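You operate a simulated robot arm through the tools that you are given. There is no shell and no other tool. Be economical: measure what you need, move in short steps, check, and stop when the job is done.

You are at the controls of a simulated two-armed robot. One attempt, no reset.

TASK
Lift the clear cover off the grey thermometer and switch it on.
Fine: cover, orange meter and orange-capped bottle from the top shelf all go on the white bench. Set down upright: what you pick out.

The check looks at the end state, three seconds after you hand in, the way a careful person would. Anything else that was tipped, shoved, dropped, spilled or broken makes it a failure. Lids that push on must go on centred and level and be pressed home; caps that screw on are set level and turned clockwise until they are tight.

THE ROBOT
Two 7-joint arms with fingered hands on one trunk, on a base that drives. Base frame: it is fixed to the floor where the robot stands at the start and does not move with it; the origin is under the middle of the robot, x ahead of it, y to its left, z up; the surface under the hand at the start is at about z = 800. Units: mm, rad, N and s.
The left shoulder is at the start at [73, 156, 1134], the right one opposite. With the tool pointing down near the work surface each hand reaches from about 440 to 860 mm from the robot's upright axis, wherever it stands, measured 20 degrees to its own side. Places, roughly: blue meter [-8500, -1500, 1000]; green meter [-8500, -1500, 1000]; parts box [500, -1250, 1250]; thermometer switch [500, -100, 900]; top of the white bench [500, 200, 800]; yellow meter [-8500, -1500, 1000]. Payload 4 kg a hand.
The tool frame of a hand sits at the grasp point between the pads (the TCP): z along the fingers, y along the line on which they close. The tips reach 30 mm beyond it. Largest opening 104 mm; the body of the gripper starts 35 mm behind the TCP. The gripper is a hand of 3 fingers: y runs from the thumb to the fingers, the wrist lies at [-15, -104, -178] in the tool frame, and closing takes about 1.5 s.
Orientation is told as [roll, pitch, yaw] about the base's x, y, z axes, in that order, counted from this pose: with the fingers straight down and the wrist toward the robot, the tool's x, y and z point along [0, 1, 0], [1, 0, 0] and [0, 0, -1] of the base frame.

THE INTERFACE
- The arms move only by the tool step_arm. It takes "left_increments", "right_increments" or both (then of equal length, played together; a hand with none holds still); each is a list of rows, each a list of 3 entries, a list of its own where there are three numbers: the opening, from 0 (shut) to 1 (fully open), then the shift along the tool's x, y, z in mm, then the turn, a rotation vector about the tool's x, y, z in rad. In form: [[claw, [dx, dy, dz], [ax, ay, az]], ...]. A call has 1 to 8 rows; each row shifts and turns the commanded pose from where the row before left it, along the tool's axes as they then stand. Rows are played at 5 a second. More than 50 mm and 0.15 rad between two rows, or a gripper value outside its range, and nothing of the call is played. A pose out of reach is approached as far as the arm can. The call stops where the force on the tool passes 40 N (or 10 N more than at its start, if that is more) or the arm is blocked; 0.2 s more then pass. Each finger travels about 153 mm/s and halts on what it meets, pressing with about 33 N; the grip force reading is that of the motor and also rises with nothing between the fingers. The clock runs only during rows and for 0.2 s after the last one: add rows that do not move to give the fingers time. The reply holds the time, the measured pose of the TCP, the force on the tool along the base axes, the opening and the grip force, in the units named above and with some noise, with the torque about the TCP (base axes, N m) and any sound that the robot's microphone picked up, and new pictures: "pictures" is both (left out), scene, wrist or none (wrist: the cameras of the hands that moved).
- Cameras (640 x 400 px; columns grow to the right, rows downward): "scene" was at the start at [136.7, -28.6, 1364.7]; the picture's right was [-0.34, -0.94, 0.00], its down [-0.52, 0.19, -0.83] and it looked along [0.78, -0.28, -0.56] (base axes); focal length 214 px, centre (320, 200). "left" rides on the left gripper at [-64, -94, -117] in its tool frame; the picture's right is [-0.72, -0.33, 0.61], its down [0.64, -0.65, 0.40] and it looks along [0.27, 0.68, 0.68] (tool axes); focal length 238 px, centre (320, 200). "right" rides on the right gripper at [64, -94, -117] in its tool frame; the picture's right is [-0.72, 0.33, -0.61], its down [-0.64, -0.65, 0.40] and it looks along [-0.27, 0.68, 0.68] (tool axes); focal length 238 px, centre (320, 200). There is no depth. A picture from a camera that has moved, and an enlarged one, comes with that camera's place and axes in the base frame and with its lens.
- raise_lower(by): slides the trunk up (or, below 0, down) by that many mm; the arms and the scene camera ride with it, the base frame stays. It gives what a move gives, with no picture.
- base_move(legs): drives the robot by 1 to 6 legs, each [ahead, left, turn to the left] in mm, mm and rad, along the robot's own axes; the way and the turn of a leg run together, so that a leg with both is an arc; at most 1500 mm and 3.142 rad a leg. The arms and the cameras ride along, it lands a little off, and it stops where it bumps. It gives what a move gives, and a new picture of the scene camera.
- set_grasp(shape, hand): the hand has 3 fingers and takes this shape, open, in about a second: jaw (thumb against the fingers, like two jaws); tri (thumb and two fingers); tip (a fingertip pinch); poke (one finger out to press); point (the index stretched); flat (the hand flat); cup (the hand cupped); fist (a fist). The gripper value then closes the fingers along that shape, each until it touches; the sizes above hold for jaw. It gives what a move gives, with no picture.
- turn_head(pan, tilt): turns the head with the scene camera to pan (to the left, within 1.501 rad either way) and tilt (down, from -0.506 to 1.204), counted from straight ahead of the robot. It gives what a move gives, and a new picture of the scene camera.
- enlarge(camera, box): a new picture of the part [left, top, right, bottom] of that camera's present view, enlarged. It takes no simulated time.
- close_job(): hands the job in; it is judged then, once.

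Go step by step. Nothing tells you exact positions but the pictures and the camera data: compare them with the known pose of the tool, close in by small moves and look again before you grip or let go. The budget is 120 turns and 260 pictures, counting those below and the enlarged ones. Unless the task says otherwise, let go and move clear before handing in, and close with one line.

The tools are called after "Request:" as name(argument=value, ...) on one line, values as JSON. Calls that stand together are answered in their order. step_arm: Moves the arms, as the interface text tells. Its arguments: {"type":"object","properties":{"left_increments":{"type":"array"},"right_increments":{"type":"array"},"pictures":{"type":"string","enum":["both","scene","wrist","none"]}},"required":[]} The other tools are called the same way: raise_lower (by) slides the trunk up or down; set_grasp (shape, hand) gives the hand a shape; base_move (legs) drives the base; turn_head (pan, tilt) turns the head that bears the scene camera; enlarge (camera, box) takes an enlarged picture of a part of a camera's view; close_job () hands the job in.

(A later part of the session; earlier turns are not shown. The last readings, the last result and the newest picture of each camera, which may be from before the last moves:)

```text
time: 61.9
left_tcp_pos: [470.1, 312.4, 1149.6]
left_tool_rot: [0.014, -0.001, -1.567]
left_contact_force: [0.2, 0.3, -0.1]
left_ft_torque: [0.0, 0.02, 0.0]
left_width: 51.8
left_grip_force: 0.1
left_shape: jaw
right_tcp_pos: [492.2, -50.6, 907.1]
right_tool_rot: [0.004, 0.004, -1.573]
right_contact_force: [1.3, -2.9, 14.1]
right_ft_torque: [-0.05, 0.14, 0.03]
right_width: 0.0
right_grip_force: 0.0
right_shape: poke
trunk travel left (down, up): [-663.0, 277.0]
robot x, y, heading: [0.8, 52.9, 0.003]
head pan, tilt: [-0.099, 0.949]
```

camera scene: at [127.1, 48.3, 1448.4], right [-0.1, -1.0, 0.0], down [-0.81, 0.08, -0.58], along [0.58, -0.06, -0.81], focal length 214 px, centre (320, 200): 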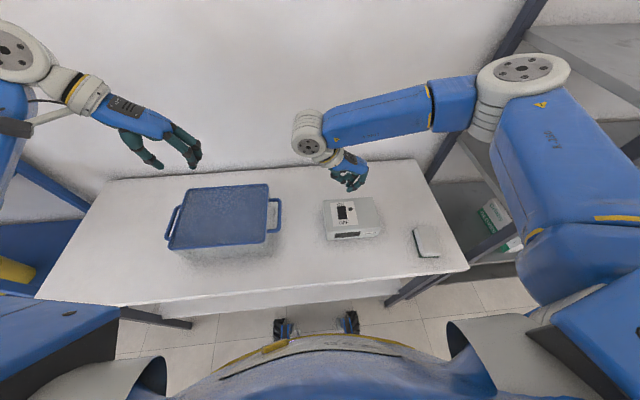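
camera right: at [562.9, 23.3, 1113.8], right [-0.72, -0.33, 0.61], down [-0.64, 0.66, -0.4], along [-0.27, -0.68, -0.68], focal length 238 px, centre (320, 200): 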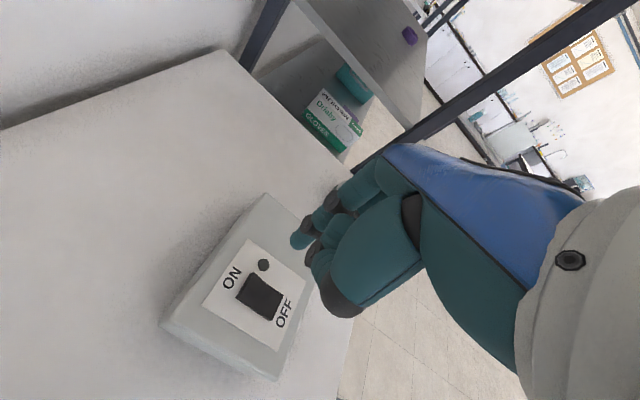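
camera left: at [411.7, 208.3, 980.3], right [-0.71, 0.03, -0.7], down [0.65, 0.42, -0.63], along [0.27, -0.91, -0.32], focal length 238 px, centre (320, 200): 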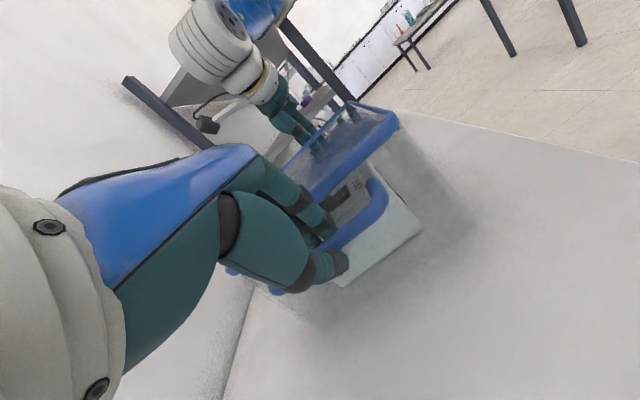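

Request:
step_arm(right_increments=[[0, [0, 0, 2], [0, 0, 0]], [0, [0, 0, 2], [0, 0, 0]]], pictures="none")

Request:
enlarge(camera="scene", box=[300, 150, 400, 250])

Request:
enlarge(camera="right", box=[180, 150, 400, 340])

```text
time: 62.5
left_tcp_pos: [469.4, 312.0, 1150.7]
left_tool_rot: [0.012, 0.001, -1.568]
left_contact_force: [0.4, -0.4, -0.3]
left_ft_torque: [0.0, 0.02, 0.0]
left_width: 51.7
left_grip_force: 0.1
left_shape: jaw
right_tcp_pos: [493.4, -54.4, 905.0]
right_tool_rot: [0.011, 0.004, -1.577]
right_contact_force: [9.0, -11.0, 35.1]
right_ft_torque: [-0.15, 0.22, 0.11]
right_width: 0.0
right_grip_force: 0.0
right_shape: poke
trunk travel left (down, up): [-663.0, 277.0]
robot x, y, heading: [-2.0, 52.6, 0.007]
head pan, tilt: [-0.099, 0.949]
heard: click
```

```text
4.00 times, centred on (350, 200) of scene
camera zoom: at [122.2, 45.8, 1449.3], right [-0.1, -1.0, 0.0], down [-0.81, 0.08, -0.58], along [0.58, -0.06, -0.81], focal length 858 px, centre (200, 200)
```

zoom: 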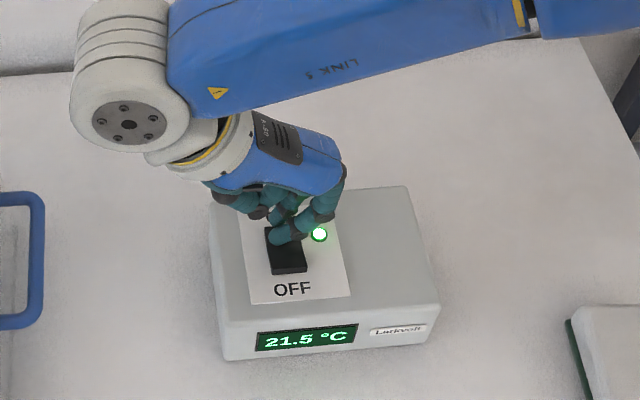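

```text
2.11 times, centred on (290, 245) of right
camera zoom: at [556.2, 40.3, 1023.0], right [-0.73, -0.32, 0.61], down [-0.63, 0.66, -0.41], along [-0.27, -0.68, -0.68], focal length 502 px, centre (383, 105)
```

zoom: 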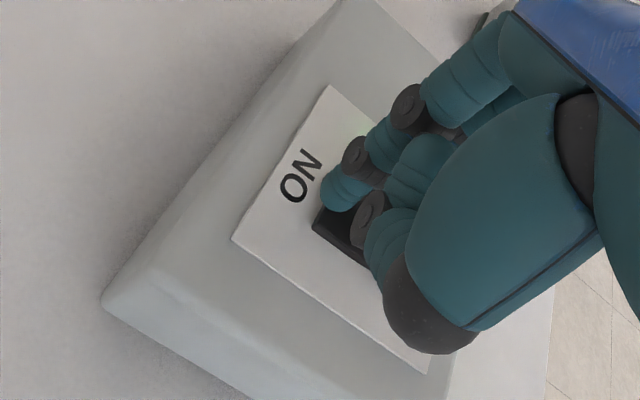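

The switch clicked and the display shows 21.5 °C. I withdraw the finger straight up, then back away to view the rack.

Request:
step_arm(right_increments=[[0, [0, 0, -5], [0, 0, 0]], [0, [0, 0, -25], [0, 0, 0]], [0, [0, 0, -40], [0, 0, 0]], [0, [0, 0, -45], [0, 0, 0]], [0, [0, 0, -45], [0, 0, 0]], [0, [0, 0, -45], [0, 0, 0]]], pictures="none")

Request:
set_grasp(hand="right", shape="jaw")

Request:
base_move(legs=[[-450, 0, 0], [0, -950, 0]])

Request:
turn_head(pan=-0.1, tilt=0.2)

```text
time: 63.9
left_tcp_pos: [470.6, 313.9, 1148.9]
left_tool_rot: [0.014, -0.005, -1.565]
left_contact_force: [-1.0, 0.3, 0.2]
left_ft_torque: [0.0, -0.02, 0.0]
left_width: 51.1
left_grip_force: 0.1
left_shape: jaw
right_tcp_pos: [493.1, -51.5, 1105.8]
right_tool_rot: [0.0, 0.003, -1.572]
right_contact_force: [-0.1, 0.4, 0.7]
right_ft_torque: [-0.02, -0.01, 0.0]
right_width: 0.0
right_grip_force: 0.0
right_shape: poke
trunk travel left (down, up): [-663.0, 277.0]
robot x, y, heading: [0.1, 53.1, 0.001]
head pan, tilt: [-0.099, 0.949]
heard: click
```

```text
time: 64.8
left_tcp_pos: [471.4, 313.7, 1147.9]
left_tool_rot: [0.012, -0.002, -1.567]
left_contact_force: [0.9, 0.5, -0.5]
left_ft_torque: [0.02, -0.01, 0.0]
left_width: 51.4
left_grip_force: 0.1
left_shape: jaw
right_tcp_pos: [494.6, -52.9, 1104.4]
right_tool_rot: [0.0, 0.005, -1.573]
right_contact_force: [0.3, 1.0, -0.2]
right_ft_torque: [-0.02, 0.01, 0.0]
right_width: 104.1
right_grip_force: 0.1
right_shape: jaw
trunk travel left (down, up): [-663.0, 277.0]
robot x, y, heading: [4.6, 53.5, -0.003]
head pan, tilt: [-0.099, 0.949]
```

```text
time: 72.1
left_tcp_pos: [25.9, -621.9, 1146.8]
left_tool_rot: [0.012, -0.003, -1.556]
left_contact_force: [-0.4, 0.4, 0.1]
left_ft_torque: [0.03, -0.02, -0.02]
left_width: 51.6
left_grip_force: 0.2
left_shape: jaw
right_tcp_pos: [52.4, -988.5, 1105.1]
right_tool_rot: [-0.001, 0.0, -1.563]
right_contact_force: [-0.3, 0.0, -0.6]
right_ft_torque: [-0.01, 0.01, 0.0]
right_width: 103.9
right_grip_force: 0.1
right_shape: jaw
trunk travel left (down, up): [-663.0, 277.0]
robot x, y, heading: [-441.7, -889.1, 0.01]
head pan, tilt: [-0.099, 0.949]
camera scene: at [-317.2, -888.9, 1448.4], right [-0.09, -1.0, 0.0], down [-0.81, 0.07, -0.58], along [0.58, -0.05, -0.81], focal length 214 px, centre (320, 200)
```

scene: 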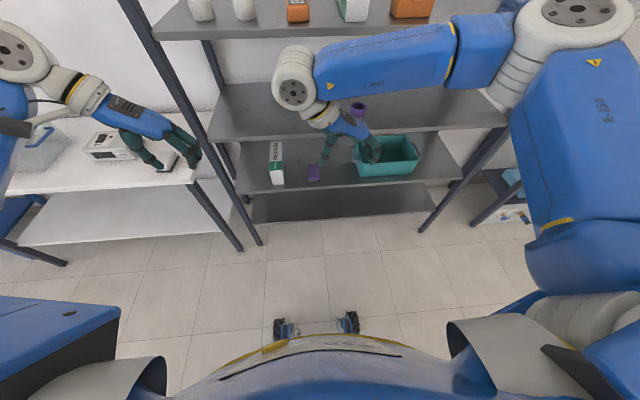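

```text
time: 73.2
left_tcp_pos: [24.2, -625.1, 1148.7]
left_tool_rot: [0.015, 0.0, -1.558]
left_contact_force: [0.0, 0.0, -0.1]
left_ft_torque: [0.02, 0.02, -0.02]
left_width: 51.7
left_grip_force: 0.0
left_shape: jaw
right_tcp_pos: [48.5, -990.2, 1105.9]
right_tool_rot: [0.002, 0.005, -1.564]
right_contact_force: [-0.2, -0.1, 0.1]
right_ft_torque: [0.0, -0.01, 0.0]
right_width: 103.9
right_grip_force: 0.1
right_shape: jaw
trunk travel left (down, up): [-663.0, 277.0]
robot x, y, heading: [-444.1, -889.6, 0.01]
head pan, tilt: [-0.099, 0.201]
camera scene: at [-296.6, -893.9, 1513.4], right [-0.09, -1.0, 0.0], down [-0.2, 0.02, -0.98], along [0.98, -0.09, -0.2], focal length 214 px, centre (320, 200)
```

scene: 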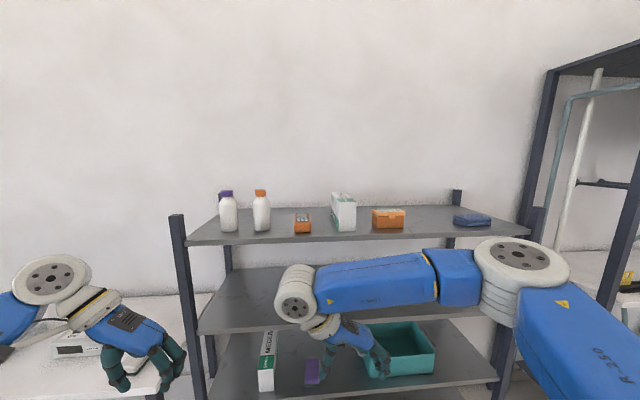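

A second click was heard on withdrawing; I check the display and take a close look at the top shelf.

Request:
enlarge(camera="scene", box=[200, 170, 440, 260])

Request:
turn_head(pan=0.6, tilt=0.5)

```text
2.67 times, centred on (320, 215) of scene
camera zoom: at [-296.6, -893.9, 1513.4], right [-0.09, -1.0, 0.0], down [-0.2, 0.02, -0.98], along [0.98, -0.09, -0.2], focal length 572 px, centre (320, 160)
```

zoom: 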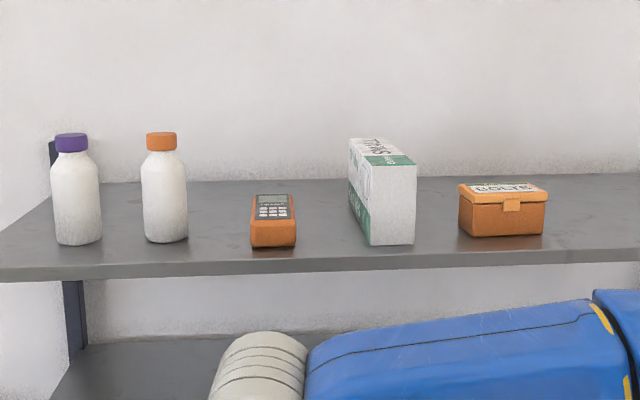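

```text
time: 74.2
left_tcp_pos: [24.6, -624.5, 1148.7]
left_tool_rot: [0.015, -0.001, -1.557]
left_contact_force: [0.0, 0.2, -0.3]
left_ft_torque: [-0.01, 0.0, 0.0]
left_width: 51.3
left_grip_force: 0.0
left_shape: jaw
right_tcp_pos: [49.5, -990.4, 1104.4]
right_tool_rot: [0.002, 0.006, -1.565]
right_contact_force: [0.2, 0.0, 0.7]
right_ft_torque: [-0.03, 0.02, -0.01]
right_width: 103.8
right_grip_force: 0.2
right_shape: jaw
trunk travel left (down, up): [-663.0, 277.0]
robot x, y, heading: [-440.4, -889.2, 0.014]
head pan, tilt: [0.6, 0.499]
camera scene: at [-315.0, -833.4, 1485.8], right [0.57, -0.82, 0.0], down [-0.39, -0.28, -0.88], along [0.72, 0.5, -0.48], focal length 214 px, centre (320, 200)
```

scene: 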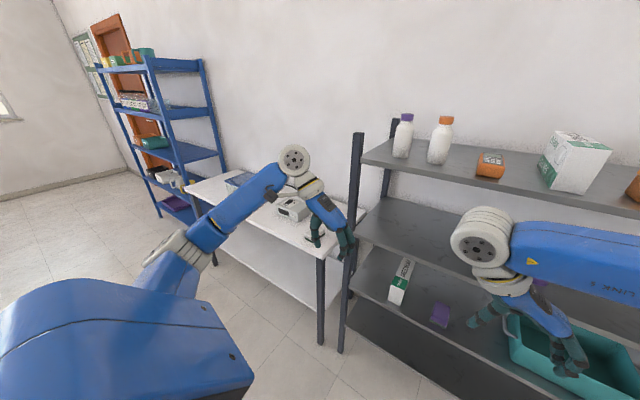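

Request:
enlarge(camera="scene", box=[265, 185, 325, 235])

```text
8.00 times, centred on (295, 210) of scene
camera zoom: at [-315.0, -833.4, 1485.8], right [0.57, -0.82, 0.0], down [-0.39, -0.28, -0.88], along [0.72, 0.5, -0.48], focal length 1716 px, centre (520, 120)
```

zoom: 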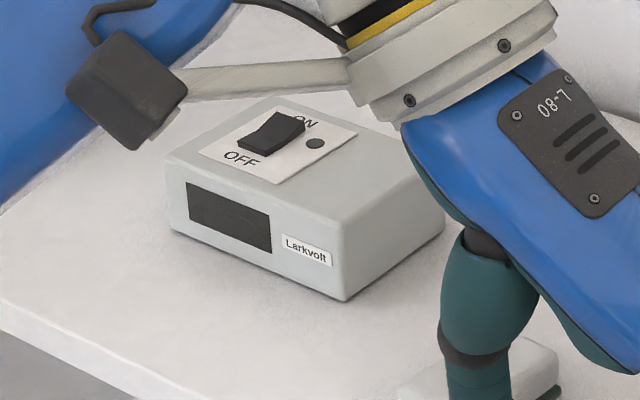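

The rocker sprang back: the thermometer is off again, so I must press it fully later. Triangulated: top shelf z≈1262, orange-capped bottle at about [448,-754], ~137 tall, 60 wide; orange meter lying at x 395–539, y≈-894. I turn the right hand to point forward for a body grip on the bottle.

Request:
step_arm(right_increments=[[0.85, [0, 0, -20], [0, 0.15, 0]], [0.85, [0, 0, -20], [0, 0.15, 0]], [0.85, [0, 0, -20], [0, 0.15, 0]], [0.85, [0, 0, -20], [0, 0.15, 0]], [0.85, [0, 0, 0], [0, 0.15, 0]], [0.85, [20, 0, 0], [0, 0.15, 0]], [0.85, [25, 0, 0], [0, 0.15, 0]], [0.85, [25, 0, 0], [0, 0.15, 0]]], pictures="none")

Request:
turn_head(pan=-0.1, tilt=0.3)

```text
time: 76.0
left_tcp_pos: [23.5, -625.0, 1148.7]
left_tool_rot: [0.014, -0.001, -1.558]
left_contact_force: [0.3, 0.6, 0.0]
left_ft_torque: [-0.02, 0.01, 0.01]
left_width: 51.8
left_grip_force: 0.0
left_shape: jaw
right_tcp_pos: [74.2, -989.1, 1238.4]
right_tool_rot: [1.204, 0.004, -1.565]
right_contact_force: [-0.5, -0.3, -0.9]
right_ft_torque: [-0.04, 0.02, -0.04]
right_width: 88.6
right_grip_force: 0.0
right_shape: jaw
trunk travel left (down, up): [-663.0, 277.0]
robot x, y, heading: [-443.9, -887.9, 0.007]
head pan, tilt: [0.6, 0.499]
```

```text
time: 77.1
left_tcp_pos: [24.7, -624.8, 1149.7]
left_tool_rot: [0.014, -0.002, -1.557]
left_contact_force: [-0.9, 0.0, 0.0]
left_ft_torque: [-0.02, -0.03, -0.01]
left_width: 51.6
left_grip_force: 0.0
left_shape: jaw
right_tcp_pos: [74.5, -991.1, 1236.8]
right_tool_rot: [1.202, 0.007, -1.566]
right_contact_force: [-0.1, 0.2, 0.3]
right_ft_torque: [0.0, 0.02, -0.03]
right_width: 88.7
right_grip_force: 0.1
right_shape: jaw
trunk travel left (down, up): [-663.0, 277.0]
robot x, y, heading: [-442.8, -887.2, 0.012]
head pan, tilt: [-0.099, 0.3]
camera scene: at [-296.8, -893.7, 1504.2], right [-0.09, -1.0, 0.0], down [-0.3, 0.02, -0.95], along [0.95, -0.08, -0.3], focal length 214 px, centre (320, 200)
```

scene: 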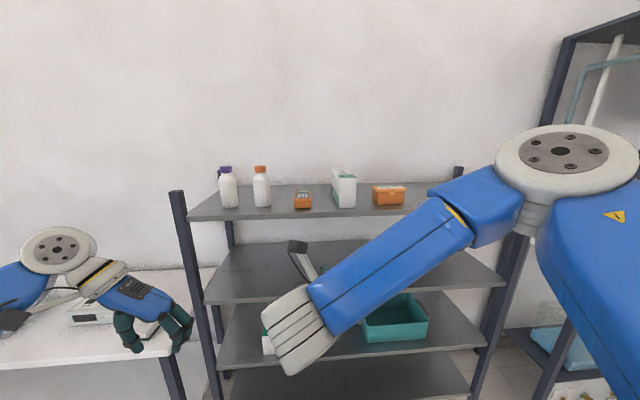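

The hand points forward nicely. I extend it further out, raise the trunk so it is at bottle height, and shift left to line up with the bottle.

Request:
step_arm(right_increments=[[0.85, [0, 0, 15], [0, 0.15, 0]], [0.85, [0, 0, 25], [0, 0, 0]], [0.85, [0, 0, 25], [0, 0, 0]], [0.85, [0, 0, 25], [0, 0, 0]], [0.85, [0, 0, 0], [0, 0, 0]]], pictures="none")

Request:
raise_lower(by=100)

Request:
base_move(legs=[[0, 228, -0.01]])

```text
time: 78.3
left_tcp_pos: [23.9, -625.1, 1148.8]
left_tool_rot: [0.015, 0.0, -1.559]
left_contact_force: [0.0, -1.3, 0.7]
left_ft_torque: [0.02, -0.02, 0.01]
left_width: 51.5
left_grip_force: 0.0
left_shape: jaw
right_tcp_pos: [159.7, -990.2, 1216.2]
right_tool_rot: [1.352, 0.003, -1.564]
right_contact_force: [-0.5, -0.9, 0.5]
right_ft_torque: [-0.01, 0.01, 0.01]
right_width: 88.4
right_grip_force: 0.1
right_shape: jaw
trunk travel left (down, up): [-663.0, 277.0]
robot x, y, heading: [-442.3, -890.3, 0.011]
head pan, tilt: [-0.099, 0.3]
```

```text
time: 79.6
left_tcp_pos: [24.3, -625.6, 1249.7]
left_tool_rot: [0.014, -0.001, -1.558]
left_contact_force: [0.4, 0.3, 0.1]
left_ft_torque: [-0.02, -0.02, -0.03]
left_width: 51.5
left_grip_force: 0.1
left_shape: jaw
right_tcp_pos: [159.8, -990.1, 1314.9]
right_tool_rot: [1.351, 0.004, -1.563]
right_contact_force: [0.2, -0.5, -0.4]
right_ft_torque: [0.02, -0.02, 0.0]
right_width: 88.5
right_grip_force: 0.0
right_shape: jaw
trunk travel left (down, up): [-763.0, 177.0]
robot x, y, heading: [-442.8, -888.0, 0.011]
head pan, tilt: [-0.099, 0.3]
```

```text
time: 81.4
left_tcp_pos: [25.9, -405.2, 1249.4]
left_tool_rot: [0.014, 0.002, -1.567]
left_contact_force: [0.5, -0.1, -0.2]
left_ft_torque: [0.0, 0.02, 0.01]
left_width: 51.7
left_grip_force: 0.1
left_shape: jaw
right_tcp_pos: [157.8, -772.5, 1314.8]
right_tool_rot: [1.352, 0.01, -1.572]
right_contact_force: [0.0, -0.2, -0.2]
right_ft_torque: [-0.02, -0.01, 0.01]
right_width: 88.3
right_grip_force: 0.1
right_shape: jaw
trunk travel left (down, up): [-763.0, 177.0]
robot x, y, heading: [-440.8, -658.4, 0.006]
head pan, tilt: [-0.099, 0.3]
camera scene: at [-297.6, -671.9, 1604.2], right [-0.1, -1.0, 0.0], down [-0.3, 0.03, -0.95], along [0.95, -0.09, -0.3], focal length 214 px, centre (320, 200)
```

scene: 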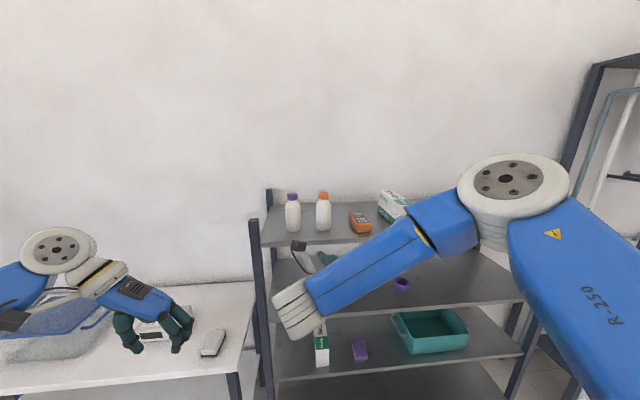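

Request:
enlarge(camera="scene", box=[250, 170, 450, 290])

Request:
enlarge(camera="right", box=[0, 0, 640, 400])

```text
3.20 times, centred on (350, 230) of scene
camera zoom: at [-297.6, -671.9, 1604.2], right [-0.1, -1.0, 0.0], down [-0.3, 0.03, -0.95], along [0.95, -0.09, -0.3], focal length 686 px, centre (224, 104)
```

zoom: 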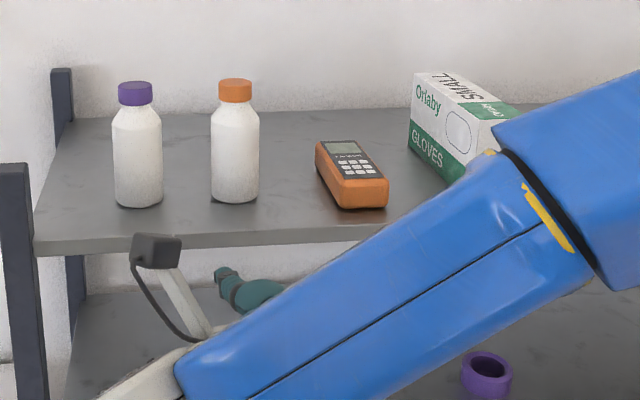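

```text
1.00 times, centred on (320, 200) of right (not enlarged: the box is as wide or as high as the picture)
camera zoom: at [57.8, -677.8, 1404.1], right [-0.76, -0.32, -0.57], down [0.26, 0.66, -0.71], along [0.6, -0.68, -0.42], focal length 238 px, centre (320, 200)
```

zoom: 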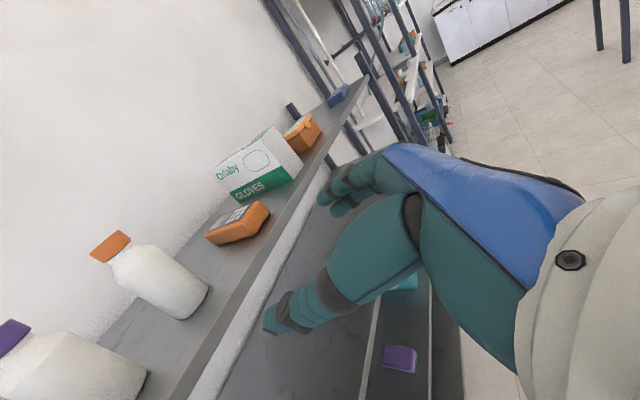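

Refined: bottle centre ≈[468,-755], shelf z≈1254, meter centre ≈[482,-902]. I line the right hand up laterally and drive forward.

Request:
step_arm(right_increments=[[0.85, [-5, -17, 0], [0, 0, 0]], [0.85, [0, 0, 0], [0, 0, 0]]], pictures="none")

Request:
base_move(legs=[[210, 0, 0]])

Request:
enlarge(camera="right", box=[0, 0, 640, 400])

```text
time: 82.0
left_tcp_pos: [23.7, -402.0, 1249.9]
left_tool_rot: [0.014, -0.002, -1.565]
left_contact_force: [-0.5, -0.3, -0.7]
left_ft_torque: [0.03, 0.0, 0.0]
left_width: 51.6
left_grip_force: 0.1
left_shape: jaw
right_tcp_pos: [156.0, -750.4, 1310.4]
right_tool_rot: [1.353, 0.004, -1.573]
right_contact_force: [0.1, 0.0, 0.4]
right_ft_torque: [0.0, -0.02, 0.0]
right_width: 88.4
right_grip_force: 0.1
right_shape: jaw
trunk travel left (down, up): [-763.0, 177.0]
robot x, y, heading: [-444.8, -658.2, 0.003]
head pan, tilt: [-0.099, 0.3]
```

```text
time: 83.6
left_tcp_pos: [227.8, -401.2, 1251.3]
left_tool_rot: [0.018, -0.002, -1.567]
left_contact_force: [-0.5, 0.8, 0.2]
left_ft_torque: [0.01, 0.0, 0.01]
left_width: 51.6
left_grip_force: 0.2
left_shape: jaw
right_tcp_pos: [359.1, -749.6, 1313.6]
right_tool_rot: [1.356, 0.005, -1.573]
right_contact_force: [0.0, 1.3, 0.0]
right_ft_torque: [0.03, -0.01, 0.01]
right_width: 88.7
right_grip_force: 0.0
right_shape: jaw
trunk travel left (down, up): [-763.0, 177.0]
robot x, y, heading: [-239.3, -658.0, -0.002]
head pan, tilt: [-0.099, 0.3]
camera scene: at [-94.8, -664.3, 1605.0], right [-0.1, -1.0, 0.0], down [-0.29, 0.03, -0.96], along [0.95, -0.09, -0.29], focal length 214 px, centre (320, 200)
```

scene: 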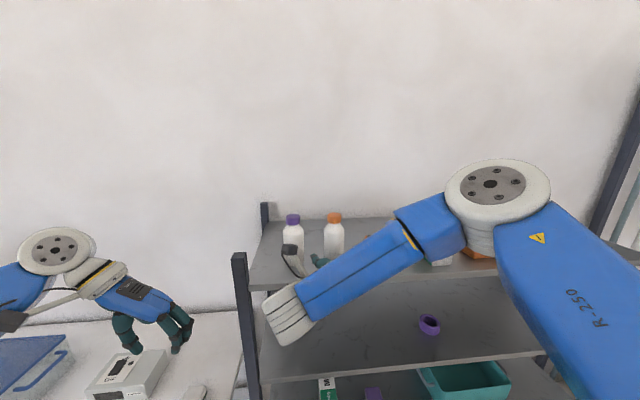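

```text
1.00 times, centred on (320, 200) of right (not enlarged: the box is as wide or as high as the picture)
camera zoom: at [258.0, -655.1, 1402.2], right [-0.75, -0.32, -0.57], down [0.26, 0.66, -0.71], along [0.61, -0.68, -0.41], focal length 238 px, centre (320, 200)
```

zoom: 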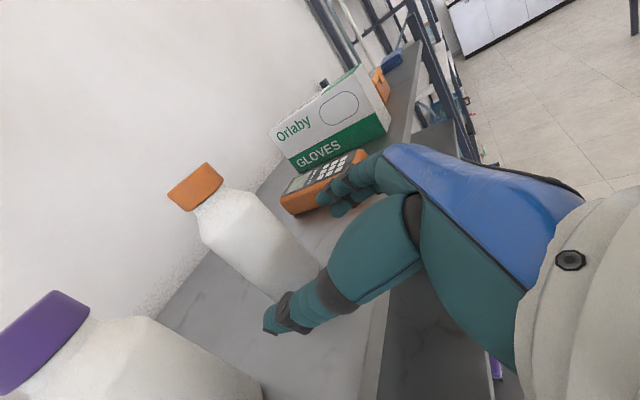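

Request:
enlarge(camera="scene", box=[250, 195, 410, 295])

Request:
enlarge(camera="right", box=[150, 130, 400, 350])

```text
4.00 times, centred on (330, 245) of scene
camera zoom: at [-94.8, -664.3, 1605.0], right [-0.1, -1.0, 0.0], down [-0.29, 0.03, -0.96], along [0.95, -0.09, -0.29], focal length 858 px, centre (280, 20)
```

zoom: 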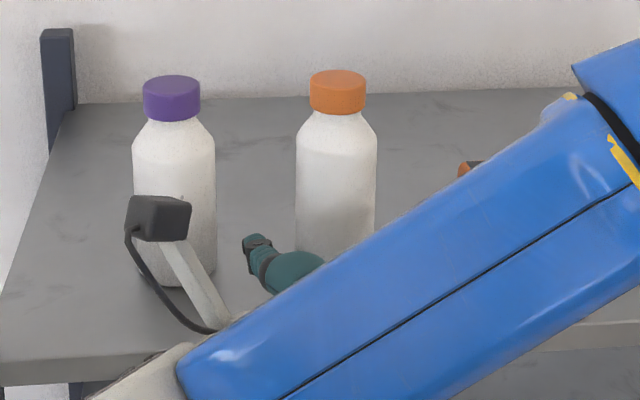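

```text
1.82 times, centred on (275, 240) of right
camera zoom: at [258.0, -655.1, 1402.2], right [-0.75, -0.32, -0.57], down [0.26, 0.66, -0.71], along [0.61, -0.68, -0.41], focal length 433 px, centre (402, 127)
```

zoom: 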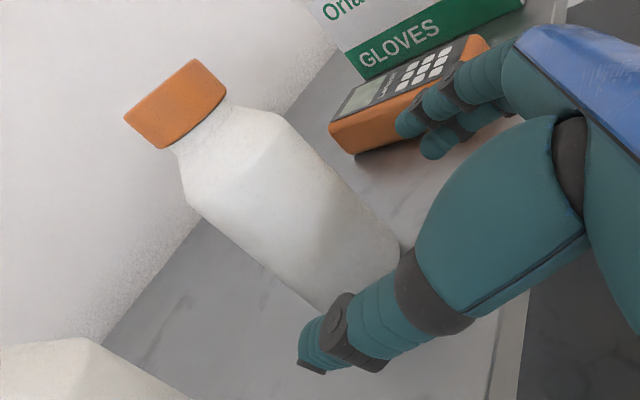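

The bottle is at y≈-761 by comparison with the thumb in the same picture. I shift over and advance around it with the arm.

Request:
step_arm(right_increments=[[0.85, [0, 11, 0], [0, 0, 0]], [0.85, [4.5, 0, 24], [0, 0, 0]], [0.85, [4.5, 0, 24], [0, 0, 0]], [0.85, [0, 0, 0], [0, 0, 0]]], pictures="none")

Request:
enlarge(camera="scene", box=[250, 195, 410, 295])

Request:
enlarge(camera="right", box=[150, 130, 400, 350])

```text
time: 84.6
left_tcp_pos: [232.1, -401.6, 1250.9]
left_tool_rot: [0.015, 0.0, -1.567]
left_contact_force: [0.5, -0.5, 0.3]
left_ft_torque: [-0.03, -0.02, 0.0]
left_width: 51.5
left_grip_force: 0.0
left_shape: jaw
right_tcp_pos: [413.2, -761.9, 1309.4]
right_tool_rot: [1.354, 0.006, -1.571]
right_contact_force: [0.0, -0.7, 0.4]
right_ft_torque: [0.03, -0.01, 0.03]
right_width: 88.4
right_grip_force: 0.0
right_shape: jaw
trunk travel left (down, up): [-763.0, 177.0]
robot x, y, heading: [-235.5, -662.1, 0.005]
head pan, tilt: [-0.099, 0.3]
```

```text
4.00 times, centred on (330, 245) of scene
camera zoom: at [-86.1, -664.8, 1604.1], right [-0.1, -1.0, 0.0], down [-0.3, 0.03, -0.95], along [0.95, -0.09, -0.3], focal length 858 px, centre (280, 20)
```

zoom: 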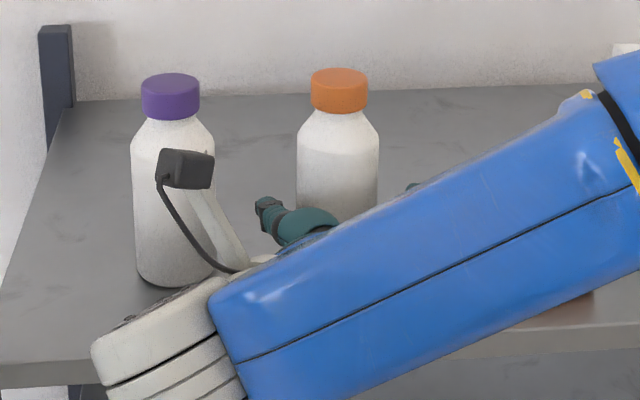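

```text
1.82 times, centred on (275, 240) of right
camera zoom: at [312.7, -667.0, 1398.6], right [-0.75, -0.32, -0.57], down [0.26, 0.66, -0.71], along [0.6, -0.68, -0.41], focal length 433 px, centre (402, 127)
```

zoom: 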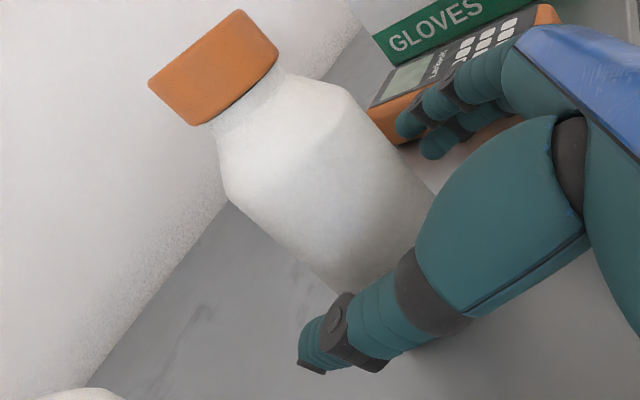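

Request:
step_arm(right_increments=[[0.85, [4.5, 0, 20], [0, 0, 0]], [0.85, [4.5, 0, 20], [0, 0, 0]], [0.85, [0, 0, 0], [0, 0, 0]]], pictures="none")

Request:
enlarge(camera="scene", box=[250, 195, 410, 295])

Request:
enlarge(camera="right", box=[100, 60, 400, 350])

```text
time: 85.4
left_tcp_pos: [231.9, -400.3, 1250.3]
left_tool_rot: [0.017, 0.001, -1.566]
left_contact_force: [0.2, -0.2, 1.1]
left_ft_torque: [-0.01, -0.03, -0.01]
left_width: 51.5
left_grip_force: 0.0
left_shape: jaw
right_tcp_pos: [453.9, -763.1, 1311.1]
right_tool_rot: [1.353, 0.007, -1.571]
right_contact_force: [-0.4, 0.5, 0.4]
right_ft_torque: [-0.03, -0.03, 0.0]
right_width: 88.7
right_grip_force: 0.1
right_shape: jaw
trunk travel left (down, up): [-763.0, 177.0]
robot x, y, heading: [-237.8, -660.2, -0.0]
head pan, tilt: [-0.099, 0.3]
```

```text
4.00 times, centred on (330, 245) of scene
camera zoom: at [-87.4, -665.6, 1604.2], right [-0.1, -1.0, 0.0], down [-0.3, 0.03, -0.95], along [0.95, -0.09, -0.3], focal length 858 px, centre (280, 20)
```

zoom: 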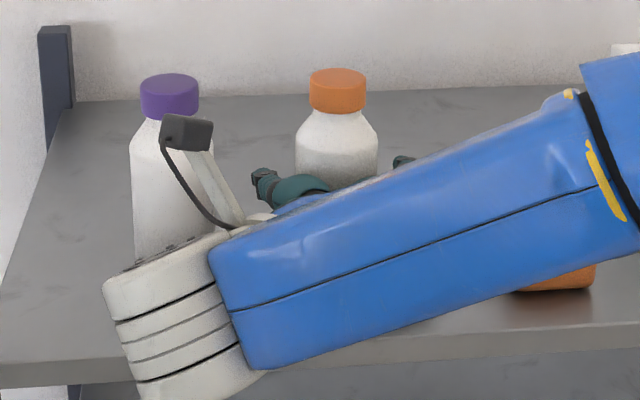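

```text
1.38 times, centred on (250, 205) of right
camera zoom: at [352.4, -668.0, 1400.1], right [-0.75, -0.32, -0.57], down [0.26, 0.66, -0.71], along [0.6, -0.68, -0.41], focal length 329 px, centre (417, 193)
```

zoom: 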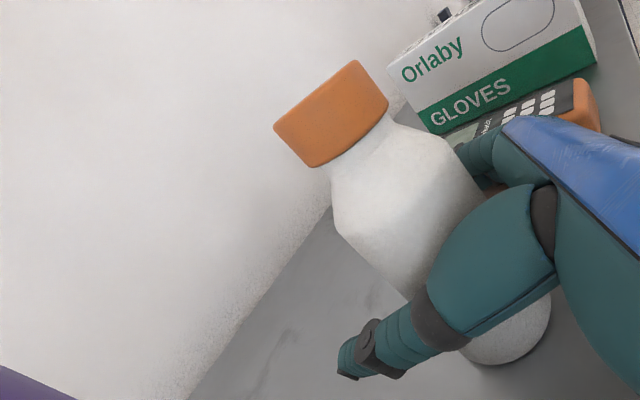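

The bottle sits between thumb and fingers. I close on it.

Request:
step_arm(right_increments=[[0.75, [0, 0, 0], [0, 0, 0]], [0.65, [0, 0, 0], [0, 0, 0]], [0.58, [0, 0, 0], [0, 0, 0]], [0.5, [0, 0, 0], [0, 0, 0]], [0.4, [0, 0, 0], [0, 0, 0]], [0.3, [0, 0, 0], [0, 0, 0]], [0.3, [0, 0, 0], [0, 0, 0]]], pictures="none")

Request:
enlarge(camera="scene", box=[250, 195, 410, 295])

```text
time: 87.0
left_tcp_pos: [232.6, -401.8, 1250.0]
left_tool_rot: [0.014, 0.0, -1.568]
left_contact_force: [0.4, -0.4, -0.5]
left_ft_torque: [0.04, 0.0, 0.01]
left_width: 51.5
left_grip_force: 0.0
left_shape: jaw
right_tcp_pos: [453.4, -763.9, 1311.5]
right_tool_rot: [1.353, 0.006, -1.574]
right_contact_force: [0.5, -0.7, 0.6]
right_ft_torque: [0.07, -0.07, -0.03]
right_width: 31.5
right_grip_force: 33.3
right_shape: jaw
trunk travel left (down, up): [-763.0, 177.0]
robot x, y, heading: [-232.6, -655.5, 0.005]
head pan, tilt: [-0.099, 0.3]
```

```text
4.00 times, centred on (330, 245) of scene
camera zoom: at [-86.9, -666.2, 1604.2], right [-0.1, -1.0, 0.0], down [-0.3, 0.03, -0.95], along [0.95, -0.09, -0.3], focal length 858 px, centre (280, 20)
```

zoom: 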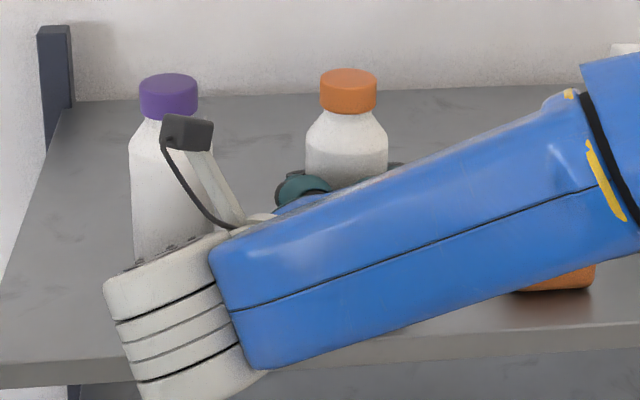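

Request:
step_arm(right_increments=[[0.2, [0, 0, 0], [0, 0, 0]], [0.1, [0, 0, 0], [0, 0, 0]], [0, [0, 0, 0], [0, 0, 0]], [0, [0, 0, 0], [0, 0, 0]]], pictures="wrist")

Request:
enlarge(camera="scene", box=[250, 195, 410, 295])

```text
time: 88.0
left_tcp_pos: [231.8, -403.7, 1251.8]
left_tool_rot: [0.015, 0.001, -1.567]
left_contact_force: [0.3, 0.6, 1.0]
left_ft_torque: [0.03, 0.01, 0.04]
left_width: 51.8
left_grip_force: 0.0
left_shape: jaw
right_tcp_pos: [454.2, -762.3, 1310.3]
right_tool_rot: [1.354, 0.005, -1.571]
right_contact_force: [0.5, -0.7, -0.2]
right_ft_torque: [0.05, -0.07, -0.02]
right_width: 31.1
right_grip_force: 33.1
right_shape: jaw
trunk travel left (down, up): [-763.0, 177.0]
robot x, y, heading: [-235.1, -661.6, 0.005]
head pan, tilt: [-0.099, 0.3]
camera right: at [352.8, -669.0, 1399.9], right [-0.75, -0.32, -0.57], down [0.26, 0.66, -0.71], along [0.6, -0.68, -0.41], focal length 238 px, centre (320, 200)
```

right: 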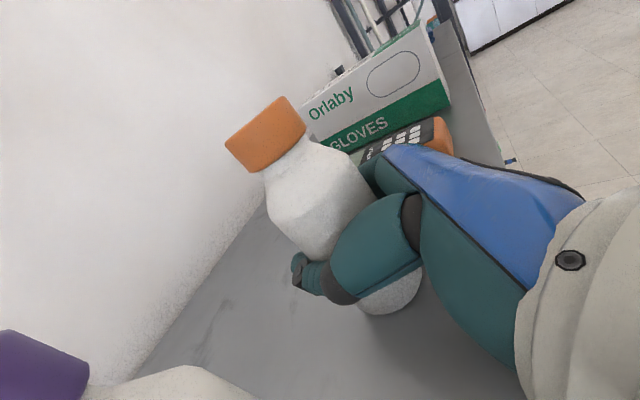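

```text
4.00 times, centred on (330, 245) of scene
camera zoom: at [-87.1, -666.6, 1604.2], right [-0.1, -1.0, 0.0], down [-0.3, 0.03, -0.95], along [0.95, -0.09, -0.3], focal length 858 px, centre (280, 20)
```

zoom: 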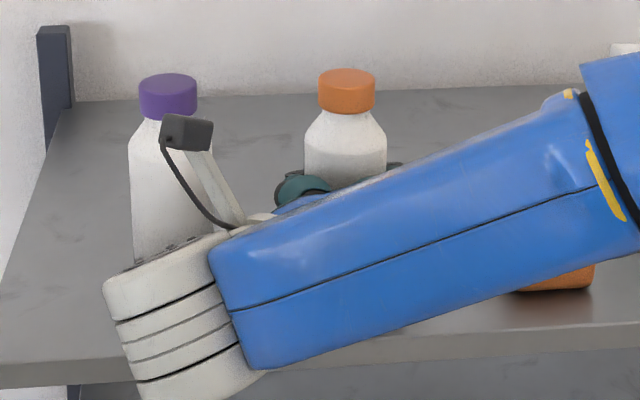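

The grip holds at 31 mm (fingers wrapped round). I lift a bit and check.

Request:
raise_lower(by=30)

Request:
enlarge(camera="scene", box=[250, 195, 410, 295])

Request:
enlarge(camera="right", box=[100, 60, 460, 350])

```text
time: 88.8
left_tcp_pos: [232.3, -401.6, 1281.4]
left_tool_rot: [0.018, -0.001, -1.566]
left_contact_force: [0.0, 0.0, 0.3]
left_ft_torque: [-0.03, 0.0, -0.02]
left_width: 51.7
left_grip_force: 0.0
left_shape: jaw
right_tcp_pos: [453.2, -763.6, 1342.2]
right_tool_rot: [1.353, 0.004, -1.572]
right_contact_force: [0.2, -0.6, -2.3]
right_ft_torque: [-0.01, -0.1, 0.0]
right_width: 30.7
right_grip_force: 32.9
right_shape: jaw
trunk travel left (down, up): [-793.0, 147.0]
robot x, y, heading: [-232.5, -659.9, -0.002]
head pan, tilt: [-0.099, 0.3]
```

```text
4.00 times, centred on (330, 245) of scene
camera zoom: at [-87.7, -666.9, 1634.3], right [-0.1, -1.0, 0.0], down [-0.3, 0.03, -0.95], along [0.95, -0.09, -0.3], focal length 858 px, centre (280, 20)
```

zoom: 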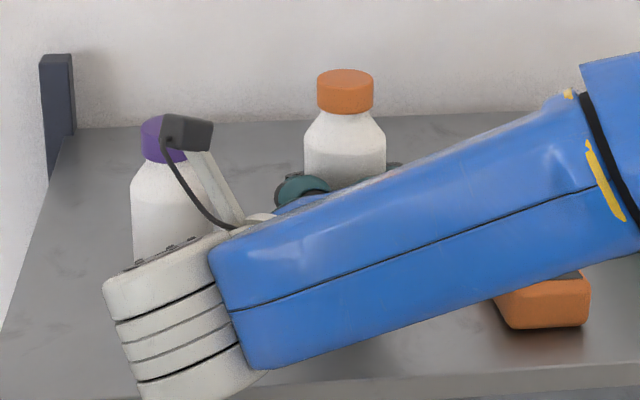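

```text
1.38 times, centred on (280, 205) of right
camera zoom: at [352.3, -669.2, 1430.1], right [-0.75, -0.32, -0.57], down [0.26, 0.66, -0.71], along [0.6, -0.68, -0.41], focal length 329 px, centre (375, 193)
```

zoom: 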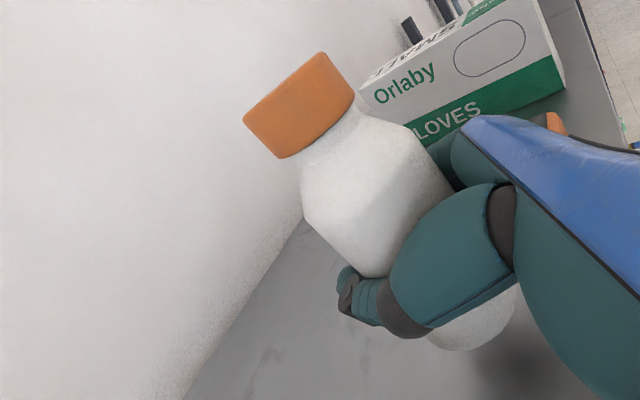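

The bottle is lifted upright (2.3 N). I raise the left hand and trunk for clearance, back away, and drive along to the bench.

Request:
raise_lower(by=60)

Request:
step_arm(left_increments=[[0.5, [0, 0, -40], [0, 0, 0]], [0.5, [0, 0, -40], [0, 0, 0]], [0.5, [0, 0, -40], [0, 0, 0]], [0.5, [0, 0, -40], [0, 0, 0]], [0.5, [0, 0, -40], [0, 0, 0]]], right_increments=[[0, [0, 0, 0], [0, 0, 0]], [0, [0, 0, 0], [0, 0, 0]], [0, [0, 0, 0], [0, 0, 0]], [0, [0, 0, 0], [0, 0, 0]], [0, [0, 0, 0], [0, 0, 0]]], pictures="none")

Request:
base_move(legs=[[-300, 0, 0], [0, 835, 0]])

Request:
turn_head(pan=-0.2, tilt=0.6)

```text
time: 89.8
left_tcp_pos: [234.0, -402.6, 1340.0]
left_tool_rot: [0.017, -0.001, -1.567]
left_contact_force: [0.3, 0.0, 0.6]
left_ft_torque: [-0.01, -0.01, 0.0]
left_width: 51.8
left_grip_force: 0.0
left_shape: jaw
right_tcp_pos: [454.9, -764.1, 1399.9]
right_tool_rot: [1.352, 0.005, -1.572]
right_contact_force: [0.4, 0.1, -2.9]
right_ft_torque: [0.01, -0.04, 0.0]
right_width: 30.8
right_grip_force: 33.2
right_shape: jaw
trunk travel left (down, up): [-853.0, 87.0]
robot x, y, heading: [-237.2, -660.7, 0.002]
head pan, tilt: [-0.099, 0.3]
```

```text
time: 91.0
left_tcp_pos: [225.0, -402.9, 1544.1]
left_tool_rot: [0.016, 0.0, -1.568]
left_contact_force: [0.3, 0.7, -0.1]
left_ft_torque: [0.02, 0.01, -0.01]
left_width: 51.4
left_grip_force: 0.1
left_shape: jaw
right_tcp_pos: [453.1, -765.4, 1401.4]
right_tool_rot: [1.353, 0.008, -1.572]
right_contact_force: [0.8, 0.0, -2.5]
right_ft_torque: [0.04, -0.04, 0.04]
right_width: 30.8
right_grip_force: 33.1
right_shape: jaw
trunk travel left (down, up): [-853.0, 87.0]
robot x, y, heading: [-234.0, -657.9, 0.004]
head pan, tilt: [-0.099, 0.3]
```

```text
time: 97.1
left_tcp_pos: [-80.4, 442.5, 1544.1]
left_tool_rot: [0.013, 0.003, -1.564]
left_contact_force: [-0.2, 0.0, -0.1]
left_ft_torque: [0.0, -0.01, 0.07]
left_width: 51.5
left_grip_force: 0.0
left_shape: jaw
right_tcp_pos: [148.9, 83.1, 1400.2]
right_tool_rot: [1.354, 0.01, -1.568]
right_contact_force: [0.1, 0.3, -3.3]
right_ft_torque: [-0.05, -0.03, 0.04]
right_width: 30.9
right_grip_force: 33.0
right_shape: jaw
trunk travel left (down, up): [-853.0, 87.0]
robot x, y, heading: [-539.2, 187.8, 0.006]
head pan, tilt: [-0.099, 0.3]
camera scene: at [-392.1, 176.2, 1694.1], right [-0.1, -1.0, 0.0], down [-0.3, 0.03, -0.95], along [0.95, -0.09, -0.3], focal length 214 px, centre (320, 200)
```

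scene: 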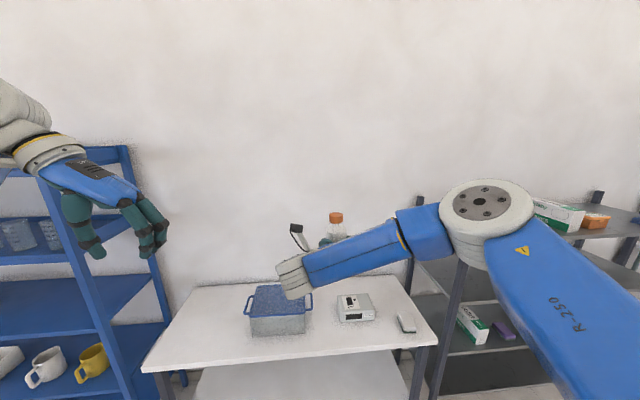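

```text
time: 97.9
left_tcp_pos: [-83.7, 443.4, 1543.2]
left_tool_rot: [0.017, 0.002, -1.563]
left_contact_force: [-0.3, -0.3, -0.4]
left_ft_torque: [0.02, 0.01, 0.02]
left_width: 51.8
left_grip_force: 0.2
left_shape: jaw
right_tcp_pos: [145.0, 83.0, 1402.3]
right_tool_rot: [1.356, 0.008, -1.57]
right_contact_force: [0.9, -0.9, -3.1]
right_ft_torque: [0.01, -0.05, 0.01]
right_width: 30.8
right_grip_force: 32.9
right_shape: jaw
trunk travel left (down, up): [-853.0, 87.0]
robot x, y, heading: [-539.9, 185.4, 0.004]
head pan, tilt: [-0.201, 0.6]
camera scene: at [-398.0, 171.1, 1666.7], right [-0.19, -0.98, 0.0], down [-0.56, 0.11, -0.82], along [0.81, -0.16, -0.57], focal length 214 px, centre (320, 200)
```

scene: 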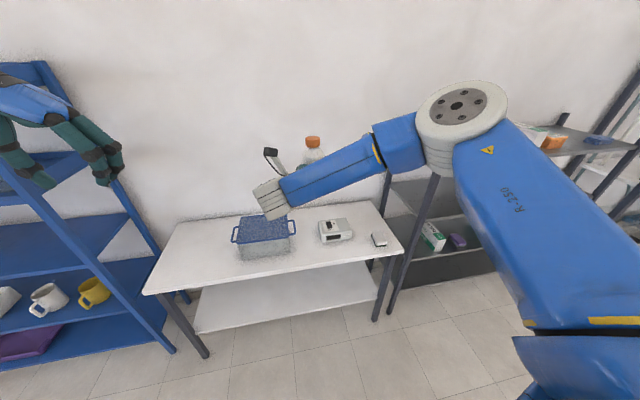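

I lower the trunk in front of the bench, then look at the gap between cover and thermometer.

Request:
raise_lower(by=-490)

Request:
turn_head(pan=-0.1, tilt=0.6)

Request:
enlarge(camera="scene", box=[220, 110, 460, 260])

```text
refused: -490 is not a number from -400 to 400
```

```text
time: 98.6
left_tcp_pos: [-83.0, 448.4, 1543.3]
left_tool_rot: [0.016, 0.0, -1.563]
left_contact_force: [0.3, 0.0, -0.3]
left_ft_torque: [-0.03, 0.03, -0.02]
left_width: 51.4
left_grip_force: 0.1
left_shape: jaw
right_tcp_pos: [145.7, 87.4, 1401.3]
right_tool_rot: [1.356, 0.006, -1.569]
right_contact_force: [1.2, -0.2, -2.5]
right_ft_torque: [0.02, -0.02, -0.01]
right_width: 30.9
right_grip_force: 32.8
right_shape: jaw
trunk travel left (down, up): [-853.0, 87.0]
robot x, y, heading: [-537.4, 185.7, 0.004]
head pan, tilt: [-0.099, 0.6]
camera scene: at [-396.9, 182.8, 1666.6], right [-0.1, -1.0, 0.0], down [-0.57, 0.05, -0.82], along [0.82, -0.08, -0.57], focal length 214 px, centre (320, 200)
```

scene: 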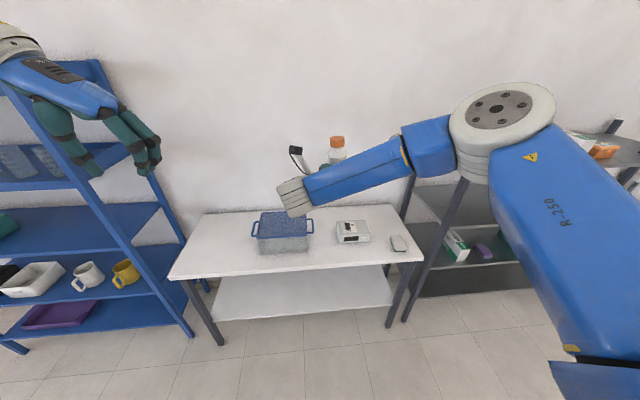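

```text
2.67 times, centred on (340, 185) of scene
camera zoom: at [-396.9, 182.8, 1666.6], right [-0.1, -1.0, 0.0], down [-0.57, 0.05, -0.82], along [0.82, -0.08, -0.57], focal length 572 px, centre (267, 240)
```

zoom: 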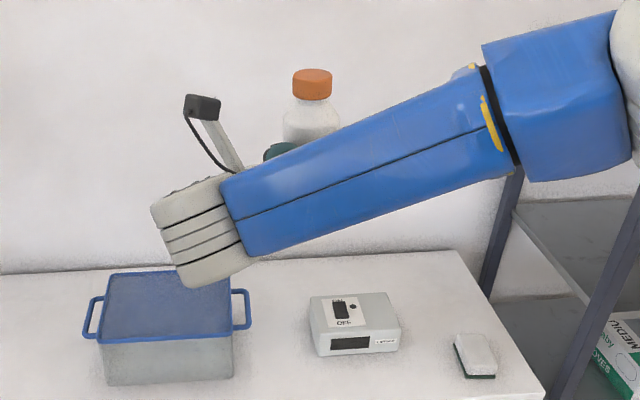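

Request:
raise_lower(by=-390)

Request:
raise_lower(by=-90)

Request:
base_move(legs=[[130, -12, 0]])

Request:
turn_head(pan=-0.1, tilt=0.7)

```text
time: 102.3
left_tcp_pos: [-84.8, 446.0, 1153.8]
left_tool_rot: [0.02, 0.001, -1.563]
left_contact_force: [-0.2, 0.7, 0.8]
left_ft_torque: [0.0, 0.01, 0.03]
left_width: 51.5
left_grip_force: 0.1
left_shape: jaw
right_tcp_pos: [144.5, 86.2, 1012.7]
right_tool_rot: [1.355, 0.006, -1.568]
right_contact_force: [0.7, 0.7, -1.9]
right_ft_torque: [0.02, -0.04, 0.03]
right_width: 31.0
right_grip_force: 33.0
right_shape: jaw
trunk travel left (down, up): [-463.0, 477.0]
robot x, y, heading: [-540.2, 185.8, 0.006]
head pan, tilt: [-0.099, 0.6]
```

```text
time: 103.6
left_tcp_pos: [-85.0, 446.6, 1064.2]
left_tool_rot: [0.019, 0.0, -1.563]
left_contact_force: [-0.1, -0.6, -0.1]
left_ft_torque: [-0.02, 0.0, 0.0]
left_width: 51.6
left_grip_force: 0.1
left_shape: jaw
right_tcp_pos: [145.3, 85.9, 922.9]
right_tool_rot: [1.356, 0.005, -1.568]
right_contact_force: [-0.2, -0.3, -2.4]
right_ft_torque: [-0.02, -0.05, 0.02]
right_width: 30.8
right_grip_force: 33.2
right_shape: jaw
trunk travel left (down, up): [-373.0, 567.0]
robot x, y, heading: [-543.5, 184.7, 0.007]
head pan, tilt: [-0.099, 0.6]
```

```text
time: 104.9
left_tcp_pos: [44.8, 435.1, 1063.6]
left_tool_rot: [0.017, 0.0, -1.565]
left_contact_force: [-0.2, -1.5, 0.3]
left_ft_torque: [0.04, 0.0, 0.0]
left_width: 51.4
left_grip_force: 0.2
left_shape: jaw
right_tcp_pos: [274.1, 73.9, 922.5]
right_tool_rot: [1.356, 0.006, -1.569]
right_contact_force: [0.3, -0.7, -2.9]
right_ft_torque: [-0.01, -0.05, 0.01]
right_width: 30.7
right_grip_force: 33.2
right_shape: jaw
trunk travel left (down, up): [-373.0, 567.0]
robot x, y, heading: [-409.7, 175.1, 0.003]
head pan, tilt: [-0.099, 0.6]
camera scene: at [-269.2, 169.8, 1186.8], right [-0.1, -1.0, 0.0], down [-0.56, 0.05, -0.82], along [0.82, -0.08, -0.57], focal length 214 px, centre (320, 200)
```

scene: 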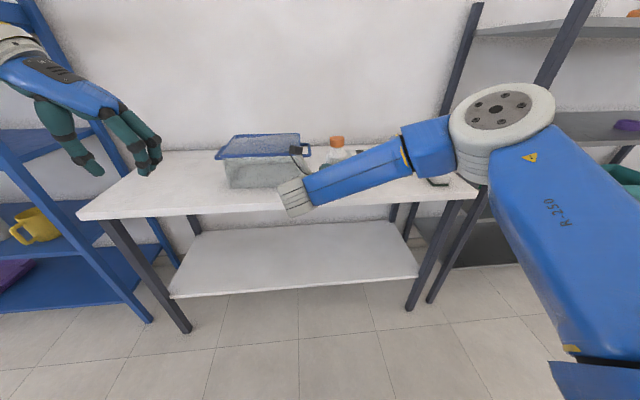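

```text
time: 105.5
left_tcp_pos: [45.2, 432.6, 1063.5]
left_tool_rot: [0.02, 0.0, -1.563]
left_contact_force: [-0.2, 0.6, 0.5]
left_ft_torque: [0.01, 0.03, -0.02]
left_width: 51.5
left_grip_force: 0.0
left_shape: jaw
right_tcp_pos: [273.6, 73.9, 923.0]
right_tool_rot: [1.357, 0.005, -1.57]
right_contact_force: [0.2, -0.5, -2.9]
right_ft_torque: [-0.01, -0.05, 0.02]
right_width: 30.9
right_grip_force: 33.3
right_shape: jaw
trunk travel left (down, up): [-373.0, 567.0]
robot x, y, heading: [-405.9, 177.1, 0.004]
head pan, tilt: [-0.099, 0.7]
camera scene: at [-271.5, 169.7, 1178.0], right [-0.1, -1.0, 0.0], down [-0.64, 0.06, -0.76], along [0.76, -0.07, -0.65], focal length 214 px, centre (320, 200)
```

scene: 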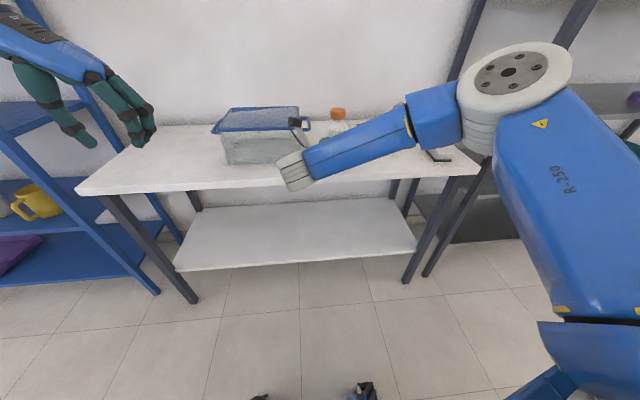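

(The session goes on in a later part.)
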